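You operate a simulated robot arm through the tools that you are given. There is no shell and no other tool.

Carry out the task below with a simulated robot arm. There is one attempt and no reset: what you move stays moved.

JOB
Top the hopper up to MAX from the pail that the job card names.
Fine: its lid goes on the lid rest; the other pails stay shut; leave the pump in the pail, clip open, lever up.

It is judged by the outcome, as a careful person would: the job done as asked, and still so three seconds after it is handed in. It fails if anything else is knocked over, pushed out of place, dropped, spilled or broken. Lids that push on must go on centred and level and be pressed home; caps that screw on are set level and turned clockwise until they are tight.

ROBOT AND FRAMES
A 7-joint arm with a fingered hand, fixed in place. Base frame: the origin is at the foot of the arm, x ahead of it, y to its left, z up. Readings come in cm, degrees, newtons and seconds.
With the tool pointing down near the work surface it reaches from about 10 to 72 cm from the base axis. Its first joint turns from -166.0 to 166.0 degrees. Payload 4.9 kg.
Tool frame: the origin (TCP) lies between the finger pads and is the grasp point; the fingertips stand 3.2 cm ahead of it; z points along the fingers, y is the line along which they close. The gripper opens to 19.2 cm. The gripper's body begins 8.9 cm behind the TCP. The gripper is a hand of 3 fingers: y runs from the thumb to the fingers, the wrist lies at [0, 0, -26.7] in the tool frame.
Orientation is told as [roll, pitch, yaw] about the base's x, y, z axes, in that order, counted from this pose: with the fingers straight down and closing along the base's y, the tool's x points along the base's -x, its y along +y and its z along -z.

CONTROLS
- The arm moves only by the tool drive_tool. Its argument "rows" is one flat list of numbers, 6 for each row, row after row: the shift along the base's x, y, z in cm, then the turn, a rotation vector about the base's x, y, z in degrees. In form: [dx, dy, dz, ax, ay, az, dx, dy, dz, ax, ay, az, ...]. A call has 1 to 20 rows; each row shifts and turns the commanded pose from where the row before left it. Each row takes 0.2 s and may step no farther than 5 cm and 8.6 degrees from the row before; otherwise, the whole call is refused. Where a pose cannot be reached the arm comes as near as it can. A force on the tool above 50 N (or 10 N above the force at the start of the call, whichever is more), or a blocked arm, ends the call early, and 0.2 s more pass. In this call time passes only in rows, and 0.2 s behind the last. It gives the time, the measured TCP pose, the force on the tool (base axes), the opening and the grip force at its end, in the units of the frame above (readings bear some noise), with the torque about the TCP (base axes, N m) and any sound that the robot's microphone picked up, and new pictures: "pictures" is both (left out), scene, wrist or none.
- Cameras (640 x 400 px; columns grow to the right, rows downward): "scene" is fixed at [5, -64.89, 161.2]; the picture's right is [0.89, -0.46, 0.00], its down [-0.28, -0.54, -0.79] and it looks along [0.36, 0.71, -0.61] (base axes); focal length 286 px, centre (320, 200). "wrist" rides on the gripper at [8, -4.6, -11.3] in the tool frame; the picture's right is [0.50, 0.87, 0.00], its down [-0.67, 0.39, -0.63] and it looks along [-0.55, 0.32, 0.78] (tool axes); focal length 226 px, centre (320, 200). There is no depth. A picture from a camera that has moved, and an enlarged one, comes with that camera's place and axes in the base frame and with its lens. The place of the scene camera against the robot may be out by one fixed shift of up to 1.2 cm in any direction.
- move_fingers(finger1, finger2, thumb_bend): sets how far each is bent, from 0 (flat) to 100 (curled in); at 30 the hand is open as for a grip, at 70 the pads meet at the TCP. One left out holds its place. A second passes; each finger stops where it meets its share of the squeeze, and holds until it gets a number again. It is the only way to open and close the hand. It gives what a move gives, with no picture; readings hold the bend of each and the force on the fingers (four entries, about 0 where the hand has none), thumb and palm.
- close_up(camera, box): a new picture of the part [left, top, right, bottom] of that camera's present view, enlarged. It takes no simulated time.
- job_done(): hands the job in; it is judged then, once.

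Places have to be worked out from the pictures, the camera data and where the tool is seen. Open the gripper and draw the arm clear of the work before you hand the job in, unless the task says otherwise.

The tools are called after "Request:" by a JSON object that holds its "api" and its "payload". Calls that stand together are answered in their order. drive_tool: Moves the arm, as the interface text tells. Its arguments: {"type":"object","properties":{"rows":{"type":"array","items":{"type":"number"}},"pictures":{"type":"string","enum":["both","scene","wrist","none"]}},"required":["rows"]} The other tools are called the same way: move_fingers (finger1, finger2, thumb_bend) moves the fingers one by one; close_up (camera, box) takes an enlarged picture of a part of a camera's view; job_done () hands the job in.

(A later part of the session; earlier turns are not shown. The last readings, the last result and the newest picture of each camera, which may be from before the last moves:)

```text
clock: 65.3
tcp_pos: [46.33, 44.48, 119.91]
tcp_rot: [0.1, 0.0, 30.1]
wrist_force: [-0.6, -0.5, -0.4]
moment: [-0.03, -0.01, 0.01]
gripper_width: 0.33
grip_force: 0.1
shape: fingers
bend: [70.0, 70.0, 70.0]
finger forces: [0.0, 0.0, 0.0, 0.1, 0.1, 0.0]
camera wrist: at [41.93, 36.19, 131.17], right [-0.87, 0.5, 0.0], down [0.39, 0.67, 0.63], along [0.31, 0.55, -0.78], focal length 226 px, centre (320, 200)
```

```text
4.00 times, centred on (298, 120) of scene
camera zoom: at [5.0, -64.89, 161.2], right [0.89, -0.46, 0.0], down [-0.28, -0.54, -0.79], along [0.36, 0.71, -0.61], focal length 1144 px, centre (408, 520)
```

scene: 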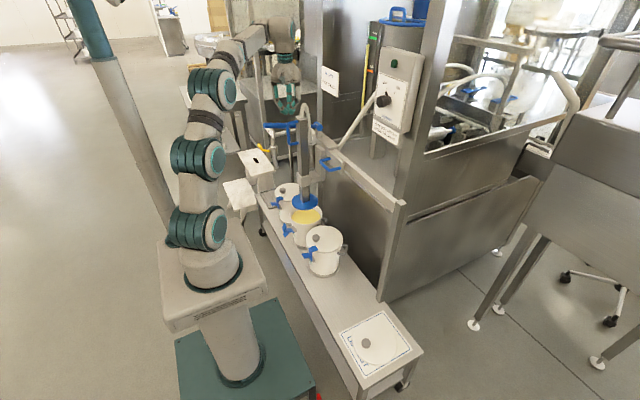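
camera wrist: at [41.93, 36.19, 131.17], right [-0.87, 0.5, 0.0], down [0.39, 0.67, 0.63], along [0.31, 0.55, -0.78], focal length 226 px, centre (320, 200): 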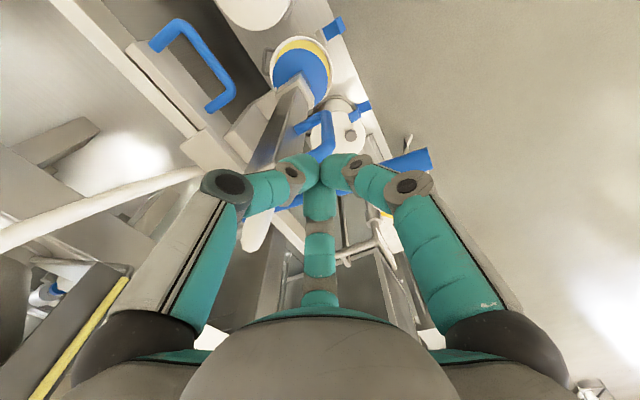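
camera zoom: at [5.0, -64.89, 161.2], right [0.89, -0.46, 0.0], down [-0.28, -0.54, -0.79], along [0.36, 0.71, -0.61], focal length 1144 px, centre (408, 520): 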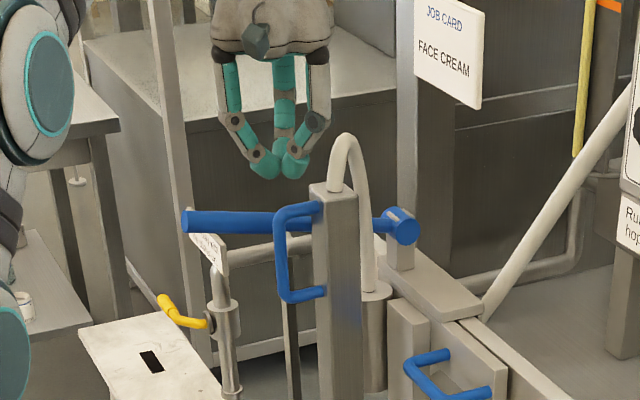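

The fist is just above the D-handle. I'll shift 0.6 cm toward the column so it bears on the top leg, then lower until contact.

Request:
{"api": "drive_tool", "payload": {"rows": [0.6, 0, -1, 0, 0, 0, 0, 0, -1, 0, 0, 0, 0, 0, -0.5, 0, 0, 0, 0, 0, -0.5, 0, 0, 0, 0, 0, -0.5, 0, 0, 0], "pictures": "wrist"}}

Request:
{"api": "close_up", "payload": {"camera": "scene", "box": [250, 80, 346, 220]}}

Request:
{"api": "close_up", "payload": {"camera": "wrist", "box": [240, 90, 400, 190]}}

```text
clock: 66.5
tcp_pos: [46.98, 44.3, 116.38]
tcp_rot: [0.1, 0.1, 30.1]
wrist_force: [-0.3, 0.5, -0.3]
moment: [-0.01, -0.02, -0.01]
gripper_width: 0.35
grip_force: 0.0
shape: fingers
bend: [70.0, 70.0, 70.0]
finger forces: [0.1, 0.1, 0.0, 0.0, 0.0, 0.0]
camera wrist: at [42.49, 36.3, 127.65], right [-0.87, 0.5, 0.0], down [0.39, 0.67, 0.63], along [0.31, 0.55, -0.78], focal length 226 px, centre (320, 200)
```

wrist: 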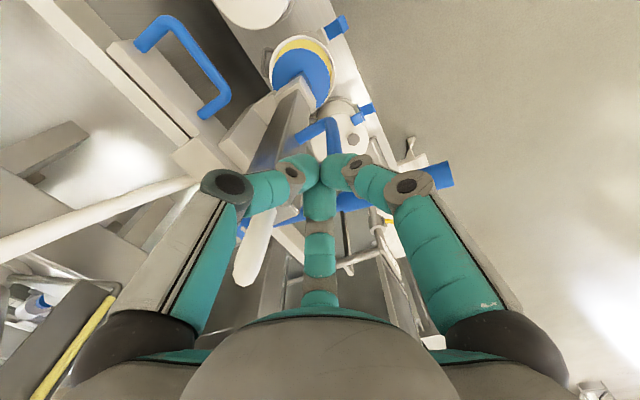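

```text
2.86 times, centred on (298, 150) of scene
camera zoom: at [5.0, -64.89, 161.2], right [0.89, -0.46, 0.0], down [-0.28, -0.54, -0.79], along [0.36, 0.71, -0.61], focal length 817 px, centre (383, 343)
```

zoom: 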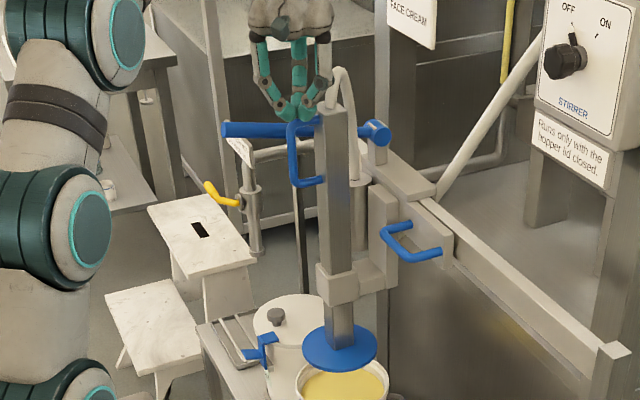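

```text
4.00 times, centred on (320, 140) of wrist
camera zoom: at [42.49, 36.3, 127.65], right [-0.87, 0.5, 0.0], down [0.39, 0.67, 0.63], along [0.31, 0.55, -0.78], focal length 904 px, centre (320, 440)
```

zoom: 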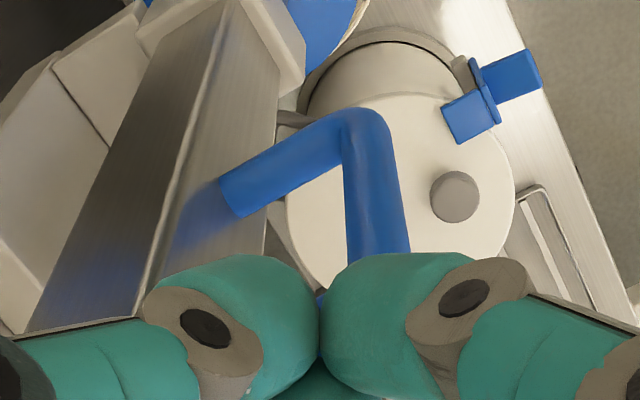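

Almost touching. Continuing down slowly and watching the force as the pump starts to move.

Request:
{"api": "drive_tool", "payload": {"rows": [0, 0, -0.4, 0, 0, 0, 0, 0, -0.4, 0, 0, 0, 0, 0, -0.4, 0, 0, 0, 0, 0, -0.4, 0, 0, 0, 0, 0, -0.4, 0, 0, 0, 0, 0, -0.4, 0, 0, 0], "pictures": "none"}}

Request:
{"api": "close_up", "payload": {"camera": "scene", "box": [250, 80, 346, 220]}}

```text
clock: 67.9
tcp_pos: [46.89, 44.24, 113.94]
tcp_rot: [0.1, 0.1, 30.0]
wrist_force: [0.3, 0.5, -0.2]
moment: [-0.02, 0.03, -0.01]
gripper_width: 0.34
grip_force: 0.0
shape: fingers
bend: [70.0, 70.0, 70.0]
finger forces: [0.0, 0.0, 0.0, 0.1, 0.1, 0.1]
```

```text
2.86 times, centred on (298, 150) of scene
camera zoom: at [5.0, -64.89, 161.2], right [0.89, -0.46, 0.0], down [-0.28, -0.54, -0.79], along [0.36, 0.71, -0.61], focal length 817 px, centre (383, 343)
```

zoom: 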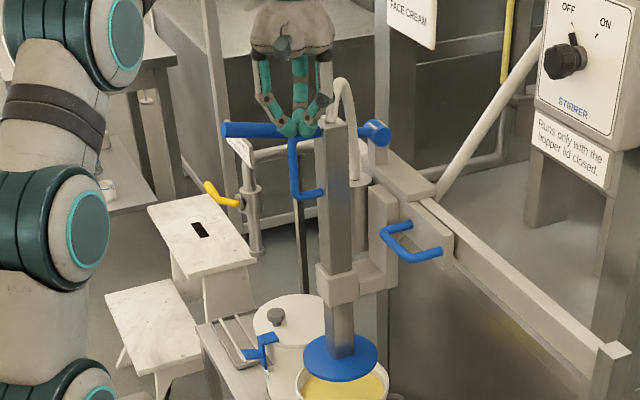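

The pump moves down with almost no force, while the lever stays on the carriage at z≈108–111. To keep the hand clear of the lever as the pump goes lower, I'll raise, tilt the hand 45° toward the −y side, and push the D-handle again.

Request:
{"api": "drive_tool", "payload": {"rows": [0, 0, 2, 0, 0, 0, 0, -0.5, 2, 7.5, 0, 0, 0, -0.5, 0, 7.5, 0, 0, 0, -0.5, 0, 7.5, 0, 0, 0, -0.3, 0, 7.5, 0, 0, 0, -0.3, 0, 7.5, 0, 0, 0, -0.2, 0, 7.5, 0, 0]}}

Request:
{"api": "close_up", "payload": {"camera": "scene", "box": [250, 80, 346, 220]}}

Request:
{"api": "close_up", "payload": {"camera": "wrist", "box": [200, 80, 440, 230]}}

```text
clock: 69.5
tcp_pos: [47.0, 41.84, 118.05]
tcp_rot: [41.1, -20.7, 22.2]
wrist_force: [0.0, 0.5, 0.9]
moment: [-0.01, 0.01, 0.01]
gripper_width: 0.4
grip_force: 0.0
shape: fingers
bend: [70.0, 70.0, 70.0]
finger forces: [0.1, 0.0, 0.0, 0.0, 0.0, 0.1]
camera wrist: at [42.5, 28.24, 120.35], right [-0.87, 0.35, 0.35], down [0.39, 0.03, 0.92], along [0.31, 0.94, -0.16], focal length 226 px, centre (320, 200)
```

scene: 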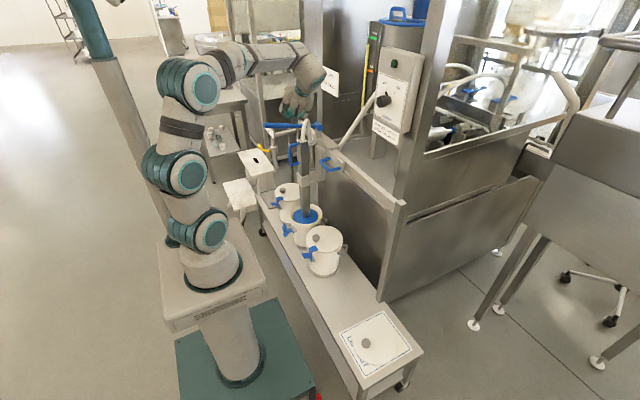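
wrist: 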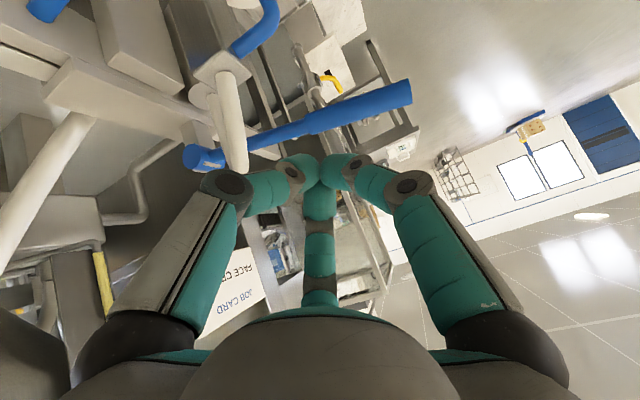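

```text
2.86 times, centred on (298, 150) of scene
camera zoom: at [5.0, -64.89, 161.2], right [0.89, -0.46, 0.0], down [-0.28, -0.54, -0.79], along [0.36, 0.71, -0.61], focal length 817 px, centre (383, 343)
```

zoom: 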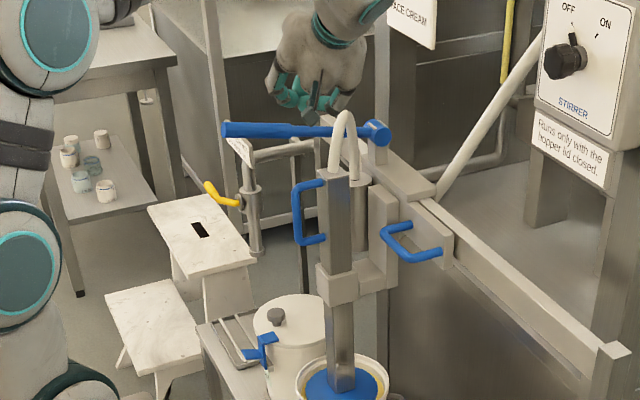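

```text
2.67 times, centred on (320, 155) of wrist
camera zoom: at [42.5, 28.24, 120.35], right [-0.87, 0.35, 0.35], down [0.39, 0.03, 0.92], along [0.31, 0.94, -0.16], focal length 603 px, centre (320, 320)
```

zoom: 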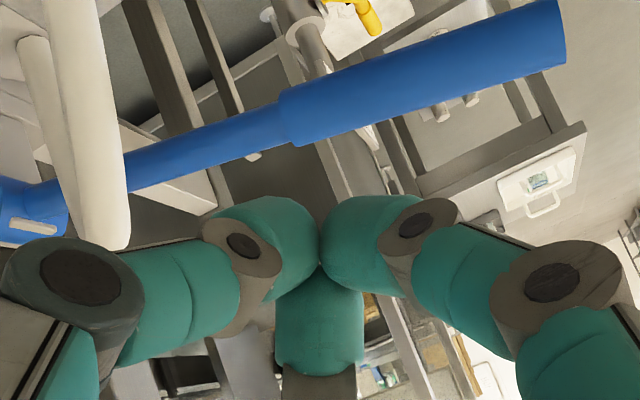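

The pump sank by itself and its disc is now in the pail. I'll check how it's seated and note the gauge level before pumping.

Request:
{"api": "close_up", "payload": {"camera": "scene", "box": [270, 180, 350, 230]}}

Request:
{"api": "close_up", "payload": {"camera": "scene", "box": [355, 20, 387, 60]}}

Request:
{"api": "close_up", "payload": {"camera": "scene", "box": [255, 100, 351, 160]}}

```text
8.00 times, centred on (310, 205) of scene
camera zoom: at [5.0, -64.89, 161.2], right [0.89, -0.46, 0.0], down [-0.28, -0.54, -0.79], along [0.36, 0.71, -0.61], focal length 2288 px, centre (400, 160)
```

zoom: 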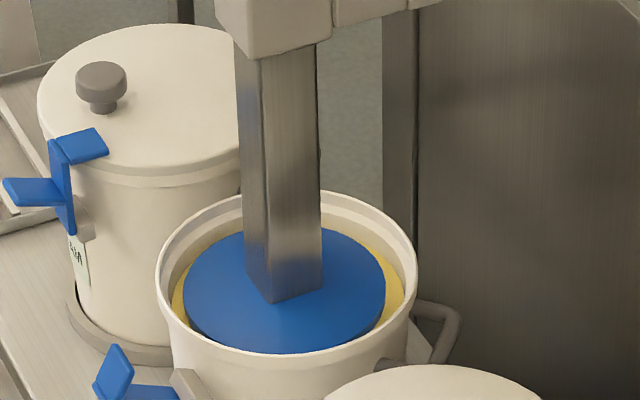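

```text
10.00 times, centred on (371, 40) of scene
camera zoom: at [5.0, -64.89, 161.2], right [0.89, -0.46, 0.0], down [-0.28, -0.54, -0.79], along [0.36, 0.71, -0.61], focal length 2859 px, centre (-190, 1800)
```

zoom: 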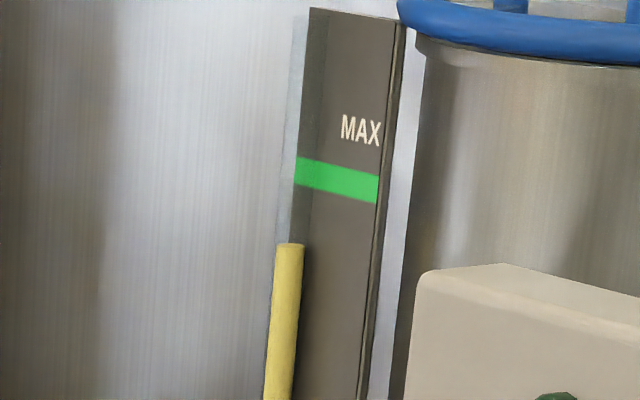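

```text
6.67 times, centred on (303, 130) of scene
camera zoom: at [5.0, -64.89, 161.2], right [0.89, -0.46, 0.0], down [-0.28, -0.54, -0.79], along [0.36, 0.71, -0.61], focal length 1906 px, centre (433, 667)
```

zoom: 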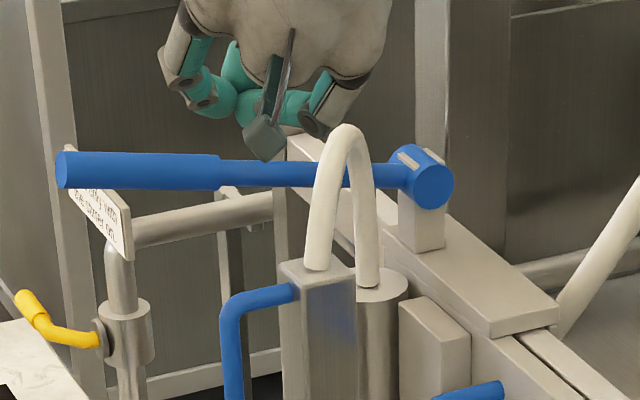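

The disc is seated on the cream, centred in the pail. The lever pivots at about (65, 51.4, 105) on the carriage, with its grip end at about (37.6, 51.4, 110.8). I'll go above the grip, reset the hand orientation, lean it back about 15° and open the fingers to grasp the lever.

Request:
{"api": "drive_tool", "payload": {"rows": [-1, 0, 3, 0, 0, 0, -1, 0, 3, -7.5, 0, 0, -1, 0.5, 1, -7.5, 0, 0, -1, 1, 0, -7.5, 0, 0, -1, 1, 0, -7.5, 0, 0, -1, 1, 0, -7.5, 0, 0, 0, 1, 0, -7.5, 0, 0, 0, 1, 0, 0, 0, -7.5, 0, 1, 0, 0, 0, -7.5, 0, 1, 0, 0, 0, -7.5, 0, 1, 0, 0, 0, -7.5, -1, 1, 0, 0, -7.5, 0, 0, 0, 0, 0, -7.5, 0], "pictures": "none"}}

Request:
{"api": "move_fingers", "payload": {"finger1": 48, "finger2": 48, "thumb_bend": 48}}

Request:
{"api": "drive_tool", "payload": {"rows": [0, 0, -0.5, 0, 0, 0]}}

```text
clock: 72.3
tcp_pos: [39.75, 51.43, 125.21]
tcp_rot: [0.2, -15.0, 0.1]
wrist_force: [-0.6, -0.4, -0.6]
moment: [0.0, 0.0, 0.01]
gripper_width: 0.38
grip_force: 0.1
shape: fingers
bend: [70.0, 70.0, 70.0]
finger forces: [0.0, 0.0, 0.0, 0.0, 0.1, 0.1]
```

```text
clock: 73.3
tcp_pos: [40.0, 51.44, 125.19]
tcp_rot: [0.1, -14.9, 0.1]
wrist_force: [0.4, 0.2, 0.9]
moment: [0.0, 0.0, -0.04]
gripper_width: 9.24
grip_force: 0.0
shape: fingers
bend: [48.0, 48.0, 48.0]
finger forces: [0.0, 0.1, 0.1, 0.1, 0.0, 0.0]
```

```text
clock: 73.7
tcp_pos: [39.97, 51.47, 124.54]
tcp_rot: [0.0, -14.9, 0.1]
wrist_force: [0.7, -0.4, -0.5]
moment: [0.03, 0.02, 0.04]
gripper_width: 9.23
grip_force: 0.1
shape: fingers
bend: [48.0, 48.0, 48.0]
finger forces: [0.1, 0.0, 0.0, 0.0, 0.0, 0.0]
camera wrist: at [29.34, 46.77, 133.41], right [-0.48, 0.87, -0.13], down [0.48, 0.39, 0.78], along [0.73, 0.32, -0.61], focal length 226 px, centre (320, 200)
```

scene: 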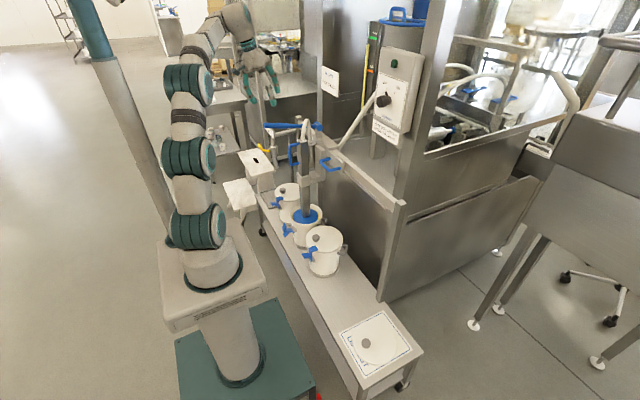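
wrist: 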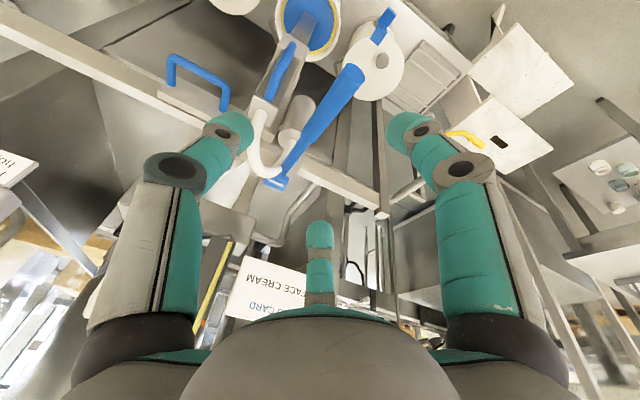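

The lever grip is right below at about (37.4–49, 51.5, 110). I'll open a bit wider, descend so the bar lies between thumb and fingers, and check.

Request:
{"api": "move_fingers", "payload": {"finger1": 41, "finger2": 41, "thumb_bend": 44}}

Request:
{"api": "drive_tool", "payload": {"rows": [0.2, 0.1, -3, 0, 0, 0, 0.2, 0, -3, 0, 0, 0, 0.2, 0, -3, 0, 0, 0, 0, 0, -2, 0, 0, 0, 0, 0, -1, 0, 0, 0]}}

Request:
{"api": "close_up", "payload": {"camera": "wrist", "box": [180, 70, 460, 245]}}

Request:
{"api": "close_up", "payload": {"camera": "scene", "box": [235, 80, 331, 140]}}

```text
clock: 74.7
tcp_pos: [39.79, 51.49, 124.59]
tcp_rot: [0.0, -14.9, 0.1]
wrist_force: [-0.2, 0.3, -0.4]
moment: [0.04, 0.03, 0.02]
gripper_width: 11.58
grip_force: 0.1
shape: fingers
bend: [41.0, 41.0, 44.0]
finger forces: [0.0, 0.0, 0.0, 0.1, 0.1, 0.1]
```

```text
clock: 75.9
tcp_pos: [40.5, 51.42, 112.66]
tcp_rot: [0.1, -15.0, 0.1]
wrist_force: [1.2, 0.1, 0.4]
moment: [0.02, 0.02, -0.03]
gripper_width: 11.57
grip_force: 0.0
shape: fingers
bend: [41.0, 41.0, 44.0]
finger forces: [0.1, 0.0, 0.0, 0.0, 0.0, 0.0]
camera wrist: at [29.97, 46.71, 121.44], right [-0.48, 0.87, -0.13], down [0.48, 0.39, 0.78], along [0.73, 0.32, -0.61], focal length 226 px, centre (320, 200)
```

scene: 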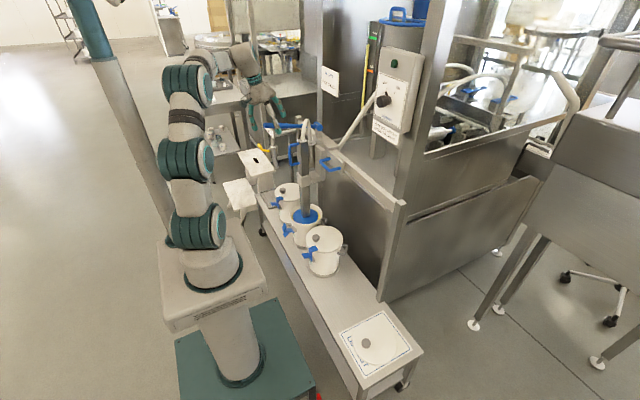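
wrist: 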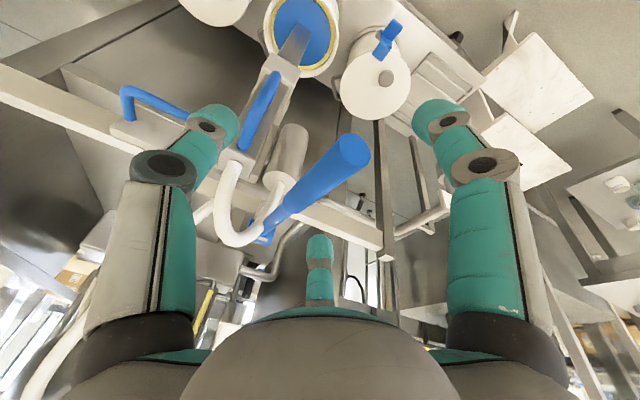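

```text
2.29 times, centred on (320, 158) of wrist
camera zoom: at [29.97, 46.71, 121.44], right [-0.48, 0.87, -0.13], down [0.48, 0.39, 0.78], along [0.73, 0.32, -0.61], focal length 517 px, centre (320, 297)
```

zoom: 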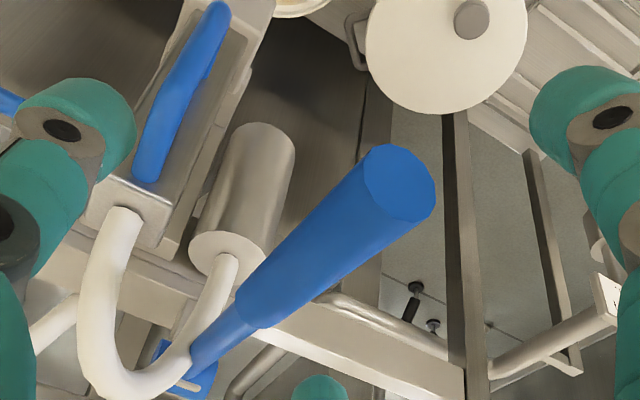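

```text
6.67 times, centred on (283, 110) of scene
camera zoom: at [5.0, -64.89, 161.2], right [0.89, -0.46, 0.0], down [-0.28, -0.54, -0.79], along [0.36, 0.71, -0.61], focal length 1906 px, centre (567, 800)
```

zoom: 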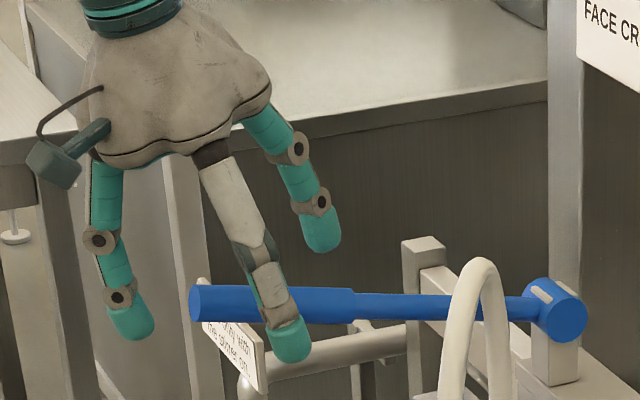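

The bar lies between the thumb (−y) and the fingers (+y). I'll lower 2.5 cm more so the pads bracket it, then close.

Request:
{"api": "drive_tool", "payload": {"rows": [0, 0.1, -1, 0, 0, 0, 0, 0.1, -1, 0, 0, 0, 0, 0, -0.6, 0, 0, 0], "pictures": "none"}}

Request:
{"api": "move_fingers", "payload": {"finger1": 58, "finger2": 58, "thumb_bend": 58}}

Request:
{"api": "close_up", "payload": {"camera": "wrist", "box": [180, 70, 460, 245]}}

Request:
{"api": "close_up", "payload": {"camera": "scene", "box": [235, 80, 331, 140]}}

```text
clock: 76.7
tcp_pos: [40.6, 51.65, 110.0]
tcp_rot: [0.1, -15.0, 0.2]
wrist_force: [-0.3, -0.5, 0.3]
moment: [-0.01, -0.02, 0.0]
gripper_width: 11.62
grip_force: 0.1
shape: fingers
bend: [41.0, 41.0, 44.0]
finger forces: [0.0, 0.0, 0.1, 0.0, 0.0, 0.0]
```

```text
clock: 77.7
tcp_pos: [40.48, 51.69, 110.03]
tcp_rot: [0.1, -15.0, 0.0]
wrist_force: [0.5, 1.7, 0.0]
moment: [0.0, -0.01, 0.07]
gripper_width: 5.54
grip_force: 0.2
shape: fingers
bend: [57.0, 55.0, 57.0]
finger forces: [0.0, 1.5, 0.0, 0.0, 0.1, 0.2]
```

```text
2.29 times, centred on (320, 158) of wrist
camera zoom: at [30.03, 46.96, 118.91], right [-0.48, 0.87, -0.13], down [0.48, 0.39, 0.78], along [0.73, 0.32, -0.61], focal length 517 px, centre (320, 297)
```

zoom: 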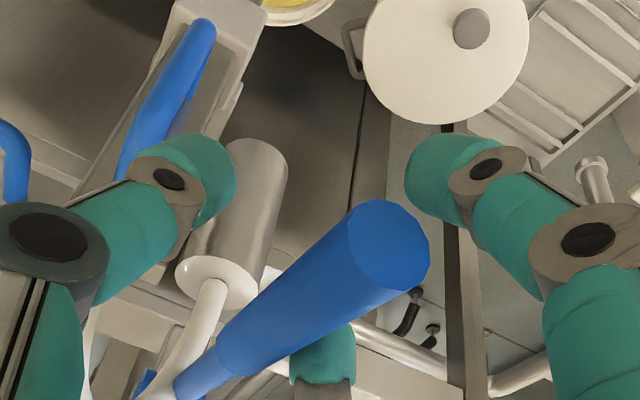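

```text
6.67 times, centred on (283, 110) of scene
camera zoom: at [5.0, -64.89, 161.2], right [0.89, -0.46, 0.0], down [-0.28, -0.54, -0.79], along [0.36, 0.71, -0.61], focal length 1906 px, centre (567, 800)
```

zoom: 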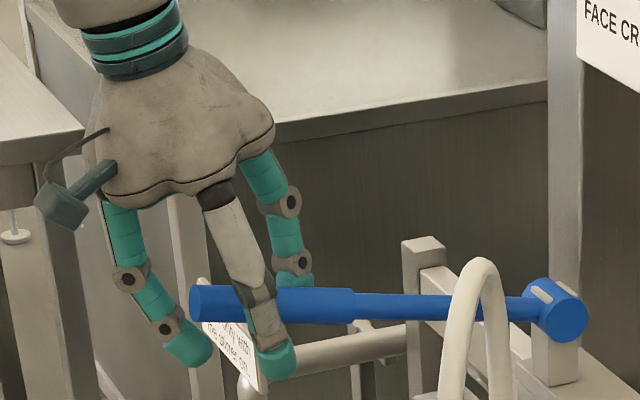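

One finger is beyond the bar's end. I'll open slightly, move 1.8 cm further along the bar, and close.

Request:
{"api": "move_fingers", "payload": {"finger1": 51, "finger2": 51, "thumb_bend": 52}}

Request:
{"api": "drive_tool", "payload": {"rows": [0.9, 0, -0.2, 0, 0, 0, 0.9, 0, -0.2, 0, 0, 0], "pictures": "none"}}

Request:
{"api": "move_fingers", "payload": {"finger1": 72, "finger2": 72, "thumb_bend": 72}}

Request:
{"api": "close_up", "payload": {"camera": "wrist", "box": [180, 70, 460, 245]}}

Request:
{"api": "close_up", "payload": {"camera": "scene", "box": [235, 80, 331, 140]}}

```text
clock: 78.7
tcp_pos: [40.49, 51.65, 110.16]
tcp_rot: [0.2, -14.9, 0.1]
wrist_force: [1.0, 0.9, -0.2]
moment: [0.02, 0.02, 0.01]
gripper_width: 7.76
grip_force: 0.1
shape: fingers
bend: [51.0, 51.0, 52.0]
finger forces: [0.1, 0.0, 0.0, 0.1, 0.1, 0.1]
```

```text
clock: 79.3
tcp_pos: [42.43, 51.69, 109.56]
tcp_rot: [0.1, -15.0, 0.1]
wrist_force: [-0.2, 0.6, -0.2]
moment: [0.0, 0.01, -0.04]
gripper_width: 7.74
grip_force: 0.1
shape: fingers
bend: [51.0, 51.0, 52.0]
finger forces: [0.1, 0.1, 0.1, 0.1, 0.1, 0.0]
```

```text
clock: 80.3
tcp_pos: [42.46, 51.81, 109.59]
tcp_rot: [0.1, -14.8, 0.1]
wrist_force: [3.6, 7.8, -7.1]
moment: [0.0, -0.1, 0.04]
gripper_width: 0.78
grip_force: 10.7
shape: fingers
bend: [71.0, 65.0, 69.0]
finger forces: [6.0, 9.3, 0.0, 0.0, 5.6, 0.0]
```

```text
2.29 times, centred on (320, 158) of wrist
camera zoom: at [31.88, 47.05, 118.36], right [-0.48, 0.87, -0.13], down [0.49, 0.39, 0.78], along [0.73, 0.32, -0.61], focal length 517 px, centre (320, 297)
```

zoom: 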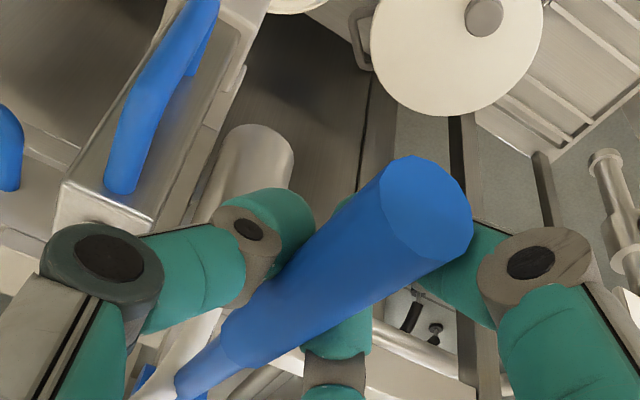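

```text
6.67 times, centred on (283, 110) of scene
camera zoom: at [5.0, -64.89, 161.2], right [0.89, -0.46, 0.0], down [-0.28, -0.54, -0.79], along [0.36, 0.71, -0.61], focal length 1906 px, centre (567, 800)
```

zoom: 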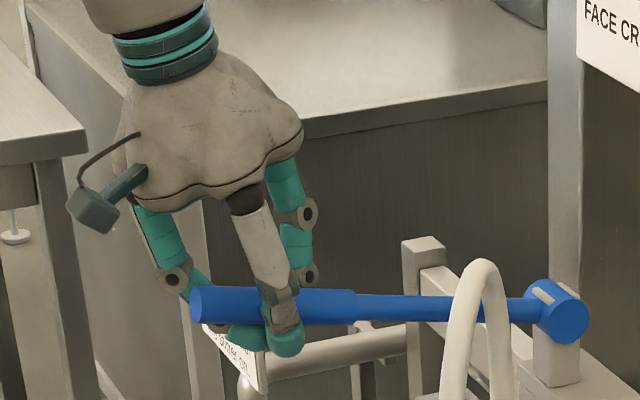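

The fingers now cage the bar with the tips curled under it. I'll test a small downward move to see whether friction carries the lever down.

Request:
{"api": "drive_tool", "payload": {"rows": [0, 0, -0.5, 0, 0, 0, 0, 0, -0.5, 0, -1, 0, 0, 0, -0.5, 0, -1, 0, 0, 0, -0.5, 0, -1, 0], "pictures": "none"}}

Request:
{"api": "close_up", "payload": {"camera": "scene", "box": [235, 80, 331, 140]}}

```text
clock: 81.3
tcp_pos: [42.26, 51.77, 107.6]
tcp_rot: [0.1, -18.0, 0.1]
wrist_force: [-0.6, 5.8, 2.6]
moment: [-0.03, -0.06, 0.12]
gripper_width: 0.06
grip_force: 2.0
shape: fingers
bend: [71.0, 71.0, 71.0]
finger forces: [0.1, 4.4, 0.1, 0.0, 0.1, 0.0]
```

```text
6.67 times, centred on (283, 110) of scene
camera zoom: at [5.0, -64.89, 161.2], right [0.89, -0.46, 0.0], down [-0.28, -0.54, -0.79], along [0.36, 0.71, -0.61], focal length 1906 px, centre (567, 800)
```

zoom: 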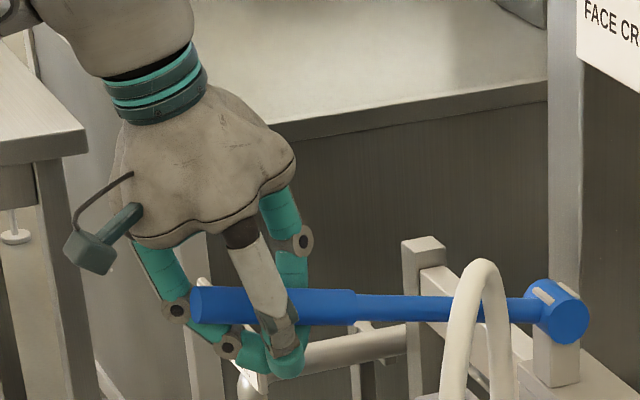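

The lever stayed put while the hand slid down it, so it needs a real push from above. I'll release, raise, make a fist and push the grip from the top.

Request:
{"api": "move_fingers", "payload": {"finger1": 41, "finger2": 41, "thumb_bend": 42}}

Request:
{"api": "drive_tool", "payload": {"rows": [0, 0, 2.5, 0, 0, 0, 0, 0, 4, 0, 0, 0, 0, 0, 4, 0, 0, 0, -1, 0, 1, 0, 3, 0], "pictures": "none"}}

Request:
{"api": "move_fingers", "payload": {"finger1": 70, "finger2": 70, "thumb_bend": 70}}

Request:
{"api": "drive_tool", "payload": {"rows": [-0.5, 0, -1, 0, 0, 0, -0.5, 0, -1, 0, 0, 0, 0, 0, -1, 0, 0, 0]}}

Request:
{"api": "close_up", "payload": {"camera": "scene", "box": [235, 80, 331, 140]}}

```text
clock: 82.3
tcp_pos: [42.31, 51.81, 107.58]
tcp_rot: [0.1, -17.9, 0.1]
wrist_force: [-0.3, -0.8, 1.3]
moment: [-0.04, 0.01, 0.02]
gripper_width: 11.98
grip_force: 0.0
shape: fingers
bend: [41.0, 41.0, 42.0]
finger forces: [0.0, 0.0, 0.0, 0.0, 0.1, 0.0]
```

```text
clock: 83.3
tcp_pos: [41.42, 51.54, 118.86]
tcp_rot: [0.1, -14.9, 0.1]
wrist_force: [0.0, 0.7, 0.2]
moment: [0.02, 0.02, 0.01]
gripper_width: 12.04
grip_force: 0.1
shape: fingers
bend: [41.0, 41.0, 42.0]
finger forces: [0.1, 0.0, 0.0, 0.1, 0.0, 0.0]
```

```text
clock: 84.3
tcp_pos: [41.27, 51.59, 118.78]
tcp_rot: [0.1, -15.0, 0.1]
wrist_force: [0.0, -0.4, 0.4]
moment: [0.01, 0.02, 0.0]
gripper_width: 0.33
grip_force: 0.1
shape: fingers
bend: [69.0, 69.0, 70.0]
finger forces: [0.0, 0.0, 0.0, 0.0, 0.1, 0.0]
```

```text
clock: 85.1
tcp_pos: [40.24, 51.77, 116.1]
tcp_rot: [0.1, -15.0, 0.0]
wrist_force: [0.1, 0.7, 0.5]
moment: [0.01, -0.02, 0.03]
gripper_width: 0.35
grip_force: 0.0
shape: fingers
bend: [69.0, 69.0, 70.0]
finger forces: [0.0, 0.0, 0.1, 0.0, 0.0, 0.0]
camera wrist: at [29.77, 47.08, 124.85], right [-0.48, 0.87, -0.13], down [0.48, 0.39, 0.78], along [0.73, 0.32, -0.61], focal length 226 px, centre (320, 200)
```

scene: 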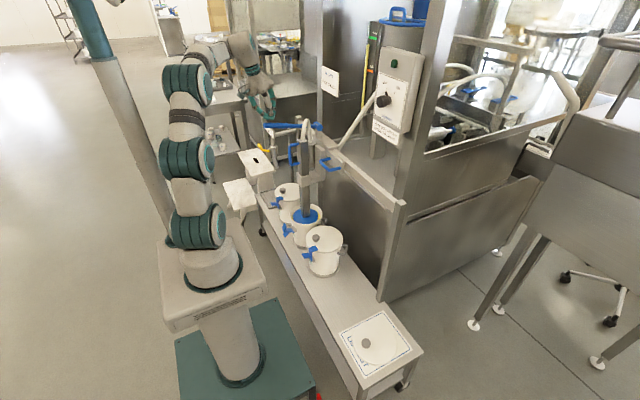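
wrist: 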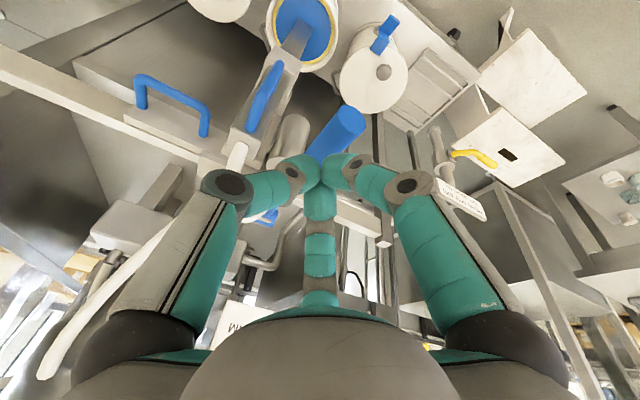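

```text
6.67 times, centred on (283, 110) of scene
camera zoom: at [5.0, -64.89, 161.2], right [0.89, -0.46, 0.0], down [-0.28, -0.54, -0.79], along [0.36, 0.71, -0.61], focal length 1906 px, centre (567, 800)
```

zoom: 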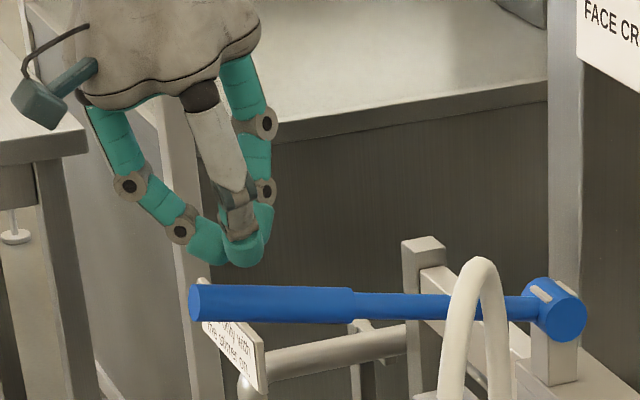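

The fist is just above the grip. Pushing down in small steps.

Request:
{"api": "drive_tool", "payload": {"rows": [0, 0, -0.5, 0, 0, 0, 0, 0, -0.5, 0, 0, 0, 0, 0, -0.4, 0, 0, 0, 0, 0, -0.4, 0, 0, 0, 0, 0, -0.4, 0, 0, 0, 0, 0, -0.4, 0, 0, 0, 0, 0, -0.4, 0, 0, 0, 0, 0, -0.4, 0, 0, 0], "pictures": "none"}}

Request:
{"api": "close_up", "payload": {"camera": "scene", "box": [235, 80, 331, 140]}}

Request:
{"api": "close_up", "payload": {"camera": "scene", "box": [355, 20, 387, 60]}}

```text
clock: 86.9
tcp_pos: [40.41, 51.84, 112.51]
tcp_rot: [0.2, -14.9, 0.1]
wrist_force: [-0.2, -0.9, 5.0]
moment: [0.0, 0.0, 0.02]
gripper_width: 0.19
grip_force: 3.0
shape: fingers
bend: [70.0, 69.0, 70.0]
finger forces: [6.2, 0.1, 0.0, 0.1, 0.0, 0.0]
```

```text
6.67 times, centred on (283, 110) of scene
camera zoom: at [5.0, -64.89, 161.2], right [0.89, -0.46, 0.0], down [-0.28, -0.54, -0.79], along [0.36, 0.71, -0.61], focal length 1906 px, centre (567, 800)
```

zoom: 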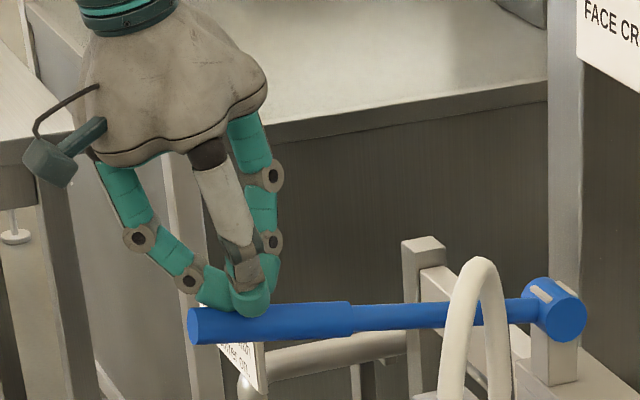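

```text
10.00 times, centred on (371, 40) of scene
camera zoom: at [5.0, -64.89, 161.2], right [0.89, -0.46, 0.0], down [-0.28, -0.54, -0.79], along [0.36, 0.71, -0.61], focal length 2859 px, centre (-190, 1800)
```

zoom: 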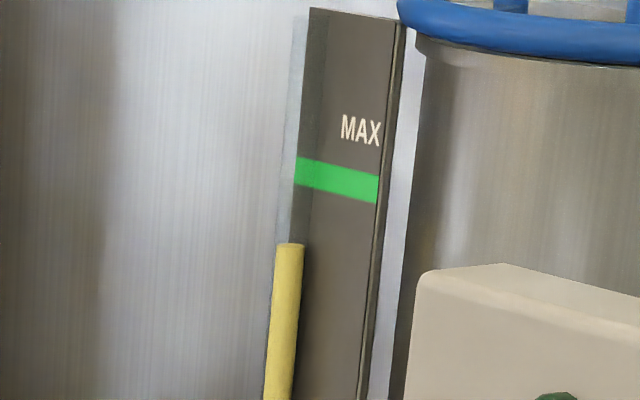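

The lever moves down with about 5 N. The gauge is unchanged so far. Continuing the down-stroke.

Request:
{"api": "drive_tool", "payload": {"rows": [0, 0, -0.7, 0, 0, 0, 0, 0, -0.7, 0, 0, 0, 0, 0, -0.7, 0, 0, 0, 0, 0.1, -0.7, 0, 0, 0, 0.1, 0, -0.7, 0, 0, 0, 0.1, 0, -0.7, 0, 0, 0, 0.1, 0, -0.7, 0, 0, 0, 0.1, 0, -0.7, 0, 0, 0, 0.1, 0, -0.7, 0, 0, 0, 0.1, 0, -0.7, 0, 0, 0], "pictures": "none"}}

Request:
{"api": "close_up", "payload": {"camera": "scene", "box": [235, 90, 331, 150]}}

Request:
{"api": "close_up", "payload": {"camera": "scene", "box": [355, 20, 387, 60]}}

```text
clock: 89.1
tcp_pos: [40.9, 51.85, 105.64]
tcp_rot: [0.2, -14.9, 0.1]
wrist_force: [-0.3, -0.1, 6.6]
moment: [0.03, 0.02, 0.0]
gripper_width: 0.18
grip_force: 4.8
shape: fingers
bend: [71.0, 69.0, 70.0]
finger forces: [7.6, 3.0, 0.0, 0.0, 0.0, 0.0]
```

```text
6.67 times, centred on (283, 120) of scene
camera zoom: at [5.0, -64.89, 161.2], right [0.89, -0.46, 0.0], down [-0.28, -0.54, -0.79], along [0.36, 0.71, -0.61], focal length 1906 px, centre (567, 733)
```

zoom: 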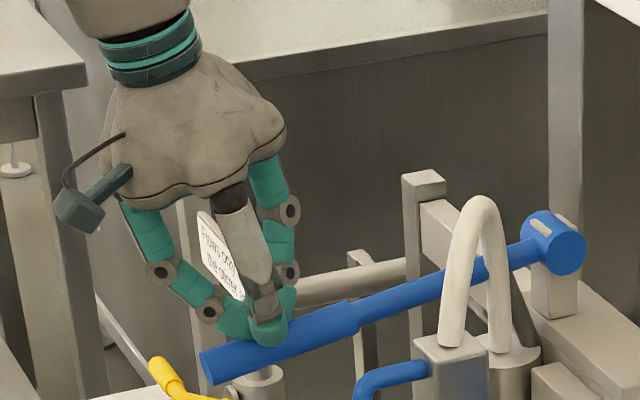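

```text
10.00 times, centred on (371, 40) of scene
camera zoom: at [5.0, -64.89, 161.2], right [0.89, -0.46, 0.0], down [-0.28, -0.54, -0.79], along [0.36, 0.71, -0.61], focal length 2859 px, centre (-190, 1800)
```

zoom: 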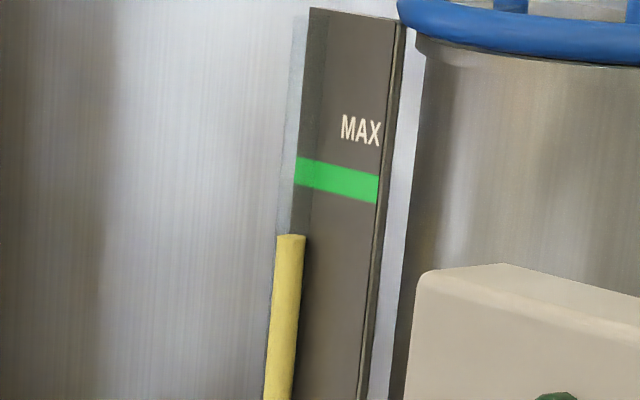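

The gauge rises with the down-stroke, from 243 to 235 px in this view. Continuing down to find the end of the stroke, drifting toward +x to stay on the grip.

Request:
{"api": "drive_tool", "payload": {"rows": [0.1, 0, -0.7, 0, 0, 0, 0.1, 0, -0.7, 0, 0, 0, 0.1, 0, -0.7, 0, 0, 0, 0.2, 0, -0.7, 0, 0, 0, 0.2, 0, -0.7, 0, 0, 0, 0.2, 0, -0.7, 0, 0, 0, 0.2, 0, -0.7, 0, 0, 0, 0.2, 0, -0.7, 0, 0, 0], "pictures": "none"}}

Request:
{"api": "close_up", "payload": {"camera": "scene", "box": [235, 90, 331, 150]}}

Request:
{"api": "close_up", "payload": {"camera": "scene", "box": [355, 20, 387, 60]}}

```text
clock: 90.9
tcp_pos: [42.16, 51.96, 100.08]
tcp_rot: [0.1, -14.9, 0.1]
wrist_force: [-2.4, -0.6, 9.8]
moment: [-0.01, -0.05, 0.0]
gripper_width: 0.36
grip_force: 6.9
shape: fingers
bend: [69.0, 71.0, 70.0]
finger forces: [0.0, 13.2, 0.0, 0.1, 0.0, 0.0]
```

```text
6.67 times, centred on (283, 120) of scene
camera zoom: at [5.0, -64.89, 161.2], right [0.89, -0.46, 0.0], down [-0.28, -0.54, -0.79], along [0.36, 0.71, -0.61], focal length 1906 px, centre (567, 733)
```

zoom: 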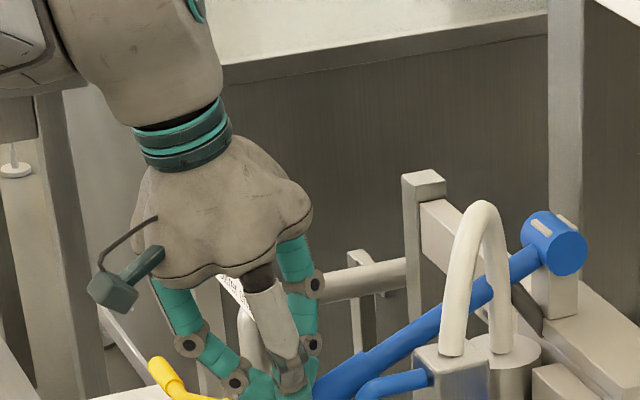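

```text
10.00 times, centred on (371, 40) of scene
camera zoom: at [5.0, -64.89, 161.2], right [0.89, -0.46, 0.0], down [-0.28, -0.54, -0.79], along [0.36, 0.71, -0.61], focal length 2859 px, centre (-190, 1800)
```

zoom: 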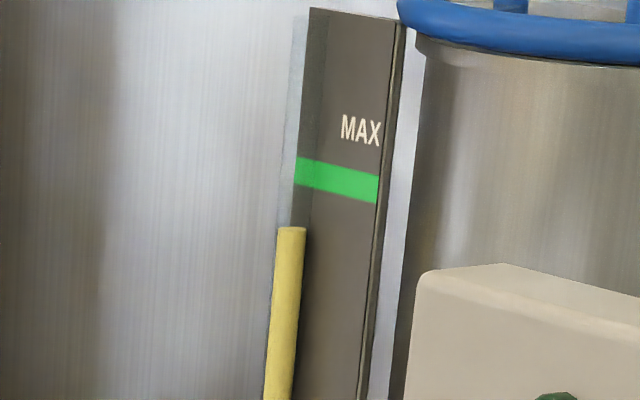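

The level is now about 227. Continuing the stroke a bit more.

Request:
{"api": "drive_tool", "payload": {"rows": [0.25, 0, -0.6, 0, 0, 0, 0.25, 0, -0.6, 0, 0, 0, 0.3, 0, -0.6, 0, 0, 0, 0.3, 0, -0.6, 0, 0, 0, 0.3, 0, -0.6, 0, 0, 0], "pictures": "wrist"}}

Request:
{"api": "close_up", "payload": {"camera": "scene", "box": [235, 100, 331, 160]}}

Request:
{"api": "close_up", "payload": {"camera": "scene", "box": [355, 20, 387, 60]}}

```text
clock: 91.6
tcp_pos: [42.73, 52.29, 99.77]
tcp_rot: [1.1, -15.3, -0.1]
wrist_force: [-8.3, -1.5, 13.0]
moment: [-0.06, 0.21, -0.02]
gripper_width: 0.43
grip_force: 10.0
shape: fingers
bend: [69.0, 71.0, 69.0]
finger forces: [9.0, 11.4, 0.0, 0.0, 0.0, 0.1]
stopped in row 3: the force on the tool passed its limit at 55 N (the readings are from after the stop); the commanded pose is now the measured one
camera wrist: at [32.21, 47.47, 108.47], right [-0.49, 0.87, -0.12], down [0.48, 0.38, 0.79], along [0.73, 0.33, -0.6], focal length 226 px, centre (320, 200)
```

wrist: 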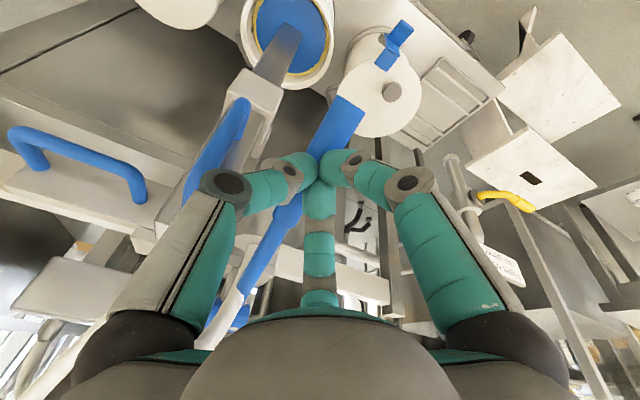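

```text
6.67 times, centred on (283, 130) of scene
camera zoom: at [5.0, -64.89, 161.2], right [0.89, -0.46, 0.0], down [-0.28, -0.54, -0.79], along [0.36, 0.71, -0.61], focal length 1906 px, centre (567, 667)
```

zoom: 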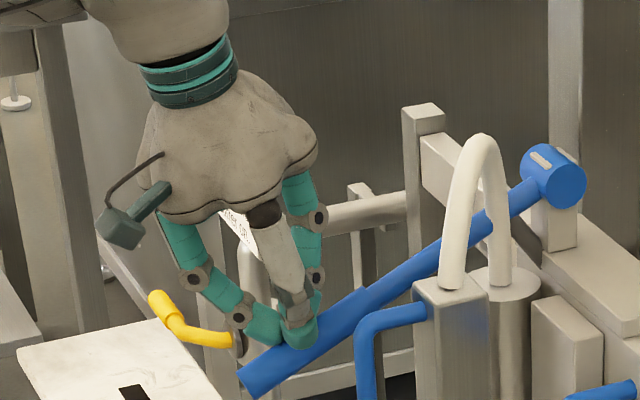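

```text
10.00 times, centred on (371, 40) of scene
camera zoom: at [5.0, -64.89, 161.2], right [0.89, -0.46, 0.0], down [-0.28, -0.54, -0.79], along [0.36, 0.71, -0.61], focal length 2859 px, centre (-190, 1800)
```

zoom: 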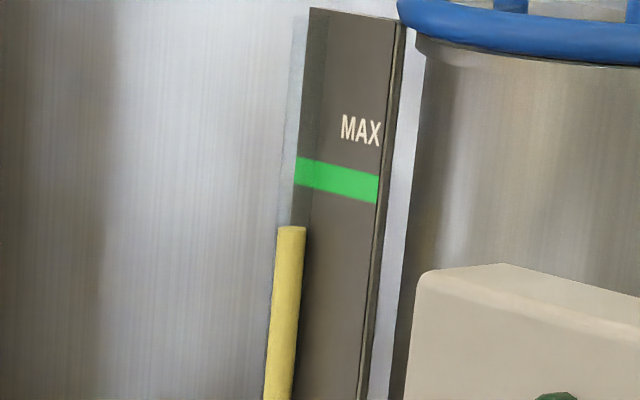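

The lever hit its lower stop; one full stroke moved the gauge about 17 px (243→226). I'll raise the fist to see whether the lever returns by itself.

Request:
{"api": "drive_tool", "payload": {"rows": [-0.3, -0.3, 1, -1, 0, 0, 0, 0, 1, 0, 0, 0, 0, 0, 1.5, 0, 0, 0, -0.5, 0, 2, 0, 0, 0], "pictures": "none"}}

Request:
{"api": "close_up", "payload": {"camera": "scene", "box": [235, 100, 331, 160]}}

Request:
{"api": "close_up", "payload": {"camera": "scene", "box": [355, 20, 387, 60]}}

```text
clock: 92.6
tcp_pos: [41.84, 51.89, 105.11]
tcp_rot: [-0.1, -15.2, 0.2]
wrist_force: [-3.1, 1.6, 7.7]
moment: [0.09, 0.05, 0.02]
gripper_width: 0.25
grip_force: 4.6
shape: fingers
bend: [71.0, 70.0, 70.0]
finger forces: [9.8, 0.1, 0.0, 0.0, 0.1, 0.0]
```

```text
6.67 times, centred on (283, 130) of scene
camera zoom: at [5.0, -64.89, 161.2], right [0.89, -0.46, 0.0], down [-0.28, -0.54, -0.79], along [0.36, 0.71, -0.61], focal length 1906 px, centre (567, 667)
```

zoom: 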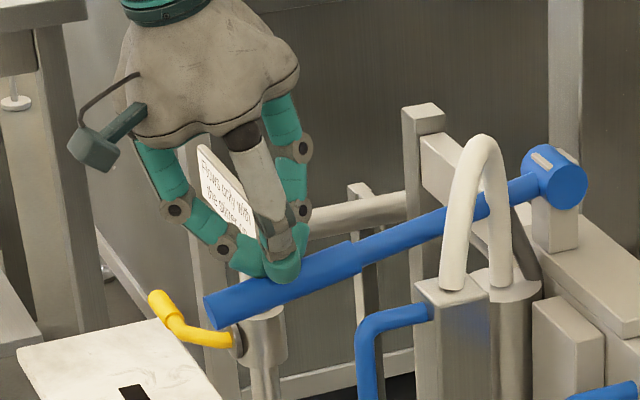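

```text
10.00 times, centred on (371, 40) of scene
camera zoom: at [5.0, -64.89, 161.2], right [0.89, -0.46, 0.0], down [-0.28, -0.54, -0.79], along [0.36, 0.71, -0.61], focal length 2859 px, centre (-190, 1800)
```

zoom: 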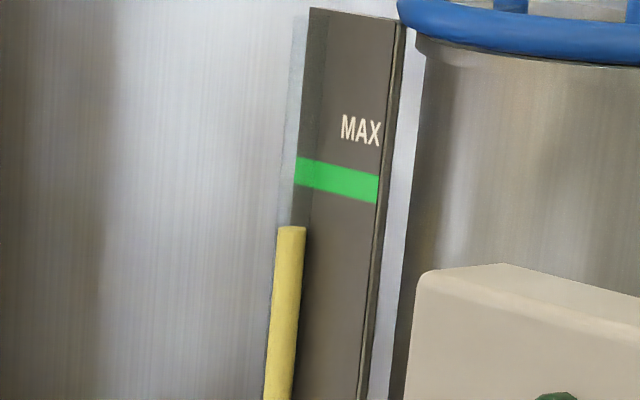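

The lever springs back up on its own and the level holds. I'll do stroke 2: let it rise fully, then push down to just above the stop.

Request:
{"api": "drive_tool", "payload": {"rows": [-0.3, 0, 2, 0, 0, 0, -0.3, 0, 2, 0, 0, 0, -0.4, 0, 2, 0, 0, 0, -0.4, 0, 2, 0, 0, 0, 0, 0, 2, 0, 0, 0, 0, 0, 0.4, 0, 0, 0], "pictures": "none"}}

Request:
{"api": "close_up", "payload": {"camera": "scene", "box": [235, 80, 331, 140]}}

Request:
{"api": "drive_tool", "payload": {"rows": [0, 0, -1, 0, 0, 0, 0, 0, -1, 0, 0, 0, 0, 0, -1, 0, 0, 0, 0, 0, -1, 0, 0, 0, 0, 0, -1, 0, 0, 0, 0.05, 0, -1, 0, 0, 0, 0.1, 0, -1, 0, 0, 0, 0.15, 0, -1, 0, 0, 0, 0.15, 0, -1, 0, 0, 0, 0.2, 0, -1, 0, 0, 0, 0.2, 0, -1, 0, 0, 0, 0.25, 0, -1, 0, 0, 0, 0.3, 0, -1, 0, 0, 0, 0.3, 0, -0.8, 0, 0, 0, 0.3, 0, -0.7, 0, 0, 0], "pictures": "none"}}

Request:
{"api": "close_up", "payload": {"camera": "scene", "box": [355, 20, 387, 60]}}

Request:
{"api": "close_up", "payload": {"camera": "scene", "box": [235, 100, 331, 160]}}

```text
clock: 94.0
tcp_pos: [40.59, 51.89, 115.36]
tcp_rot: [-0.3, -15.1, 0.3]
wrist_force: [0.3, -0.5, 0.4]
moment: [-0.02, -0.06, -0.03]
gripper_width: 0.33
grip_force: 0.2
shape: fingers
bend: [70.0, 69.0, 70.0]
finger forces: [0.0, 0.1, 0.1, 0.0, 0.0, 0.1]
```

```text
6.67 times, centred on (283, 110) of scene
camera zoom: at [5.0, -64.89, 161.2], right [0.89, -0.46, 0.0], down [-0.28, -0.54, -0.79], along [0.36, 0.71, -0.61], focal length 1906 px, centre (567, 800)
```

zoom: 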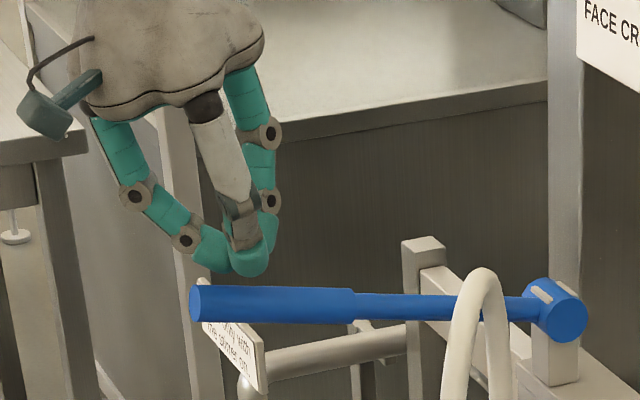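

```text
clock: 97.2
tcp_pos: [42.78, 51.89, 100.8]
tcp_rot: [-0.1, -15.2, 0.3]
wrist_force: [-5.2, 1.1, 8.7]
moment: [0.0, 0.03, 0.01]
gripper_width: 0.32
grip_force: 7.6
shape: fingers
bend: [70.0, 71.0, 70.0]
finger forces: [4.3, 11.6, 0.0, 0.0, 0.1, 0.0]
```

```text
10.00 times, centred on (371, 40) of scene
camera zoom: at [5.0, -64.89, 161.2], right [0.89, -0.46, 0.0], down [-0.28, -0.54, -0.79], along [0.36, 0.71, -0.61], focal length 2859 px, centre (-190, 1800)
```

zoom: 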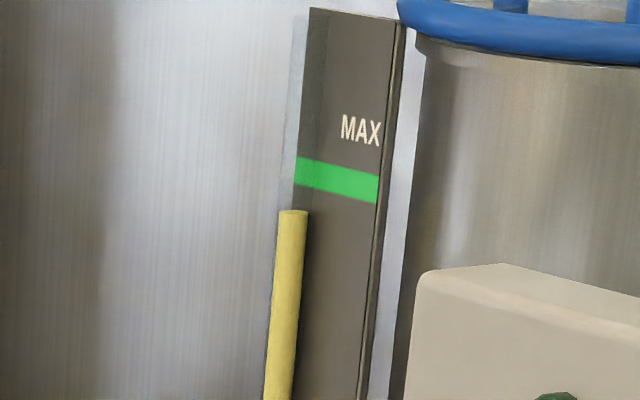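

```text
6.67 times, centred on (283, 130) of scene
camera zoom: at [5.0, -64.89, 161.2], right [0.89, -0.46, 0.0], down [-0.28, -0.54, -0.79], along [0.36, 0.71, -0.61], focal length 1906 px, centre (567, 667)
```

zoom: 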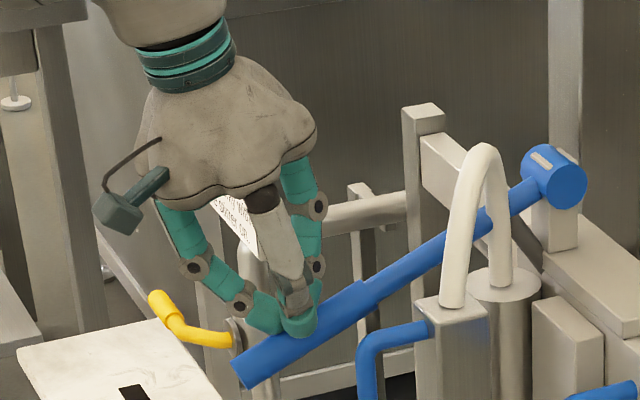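

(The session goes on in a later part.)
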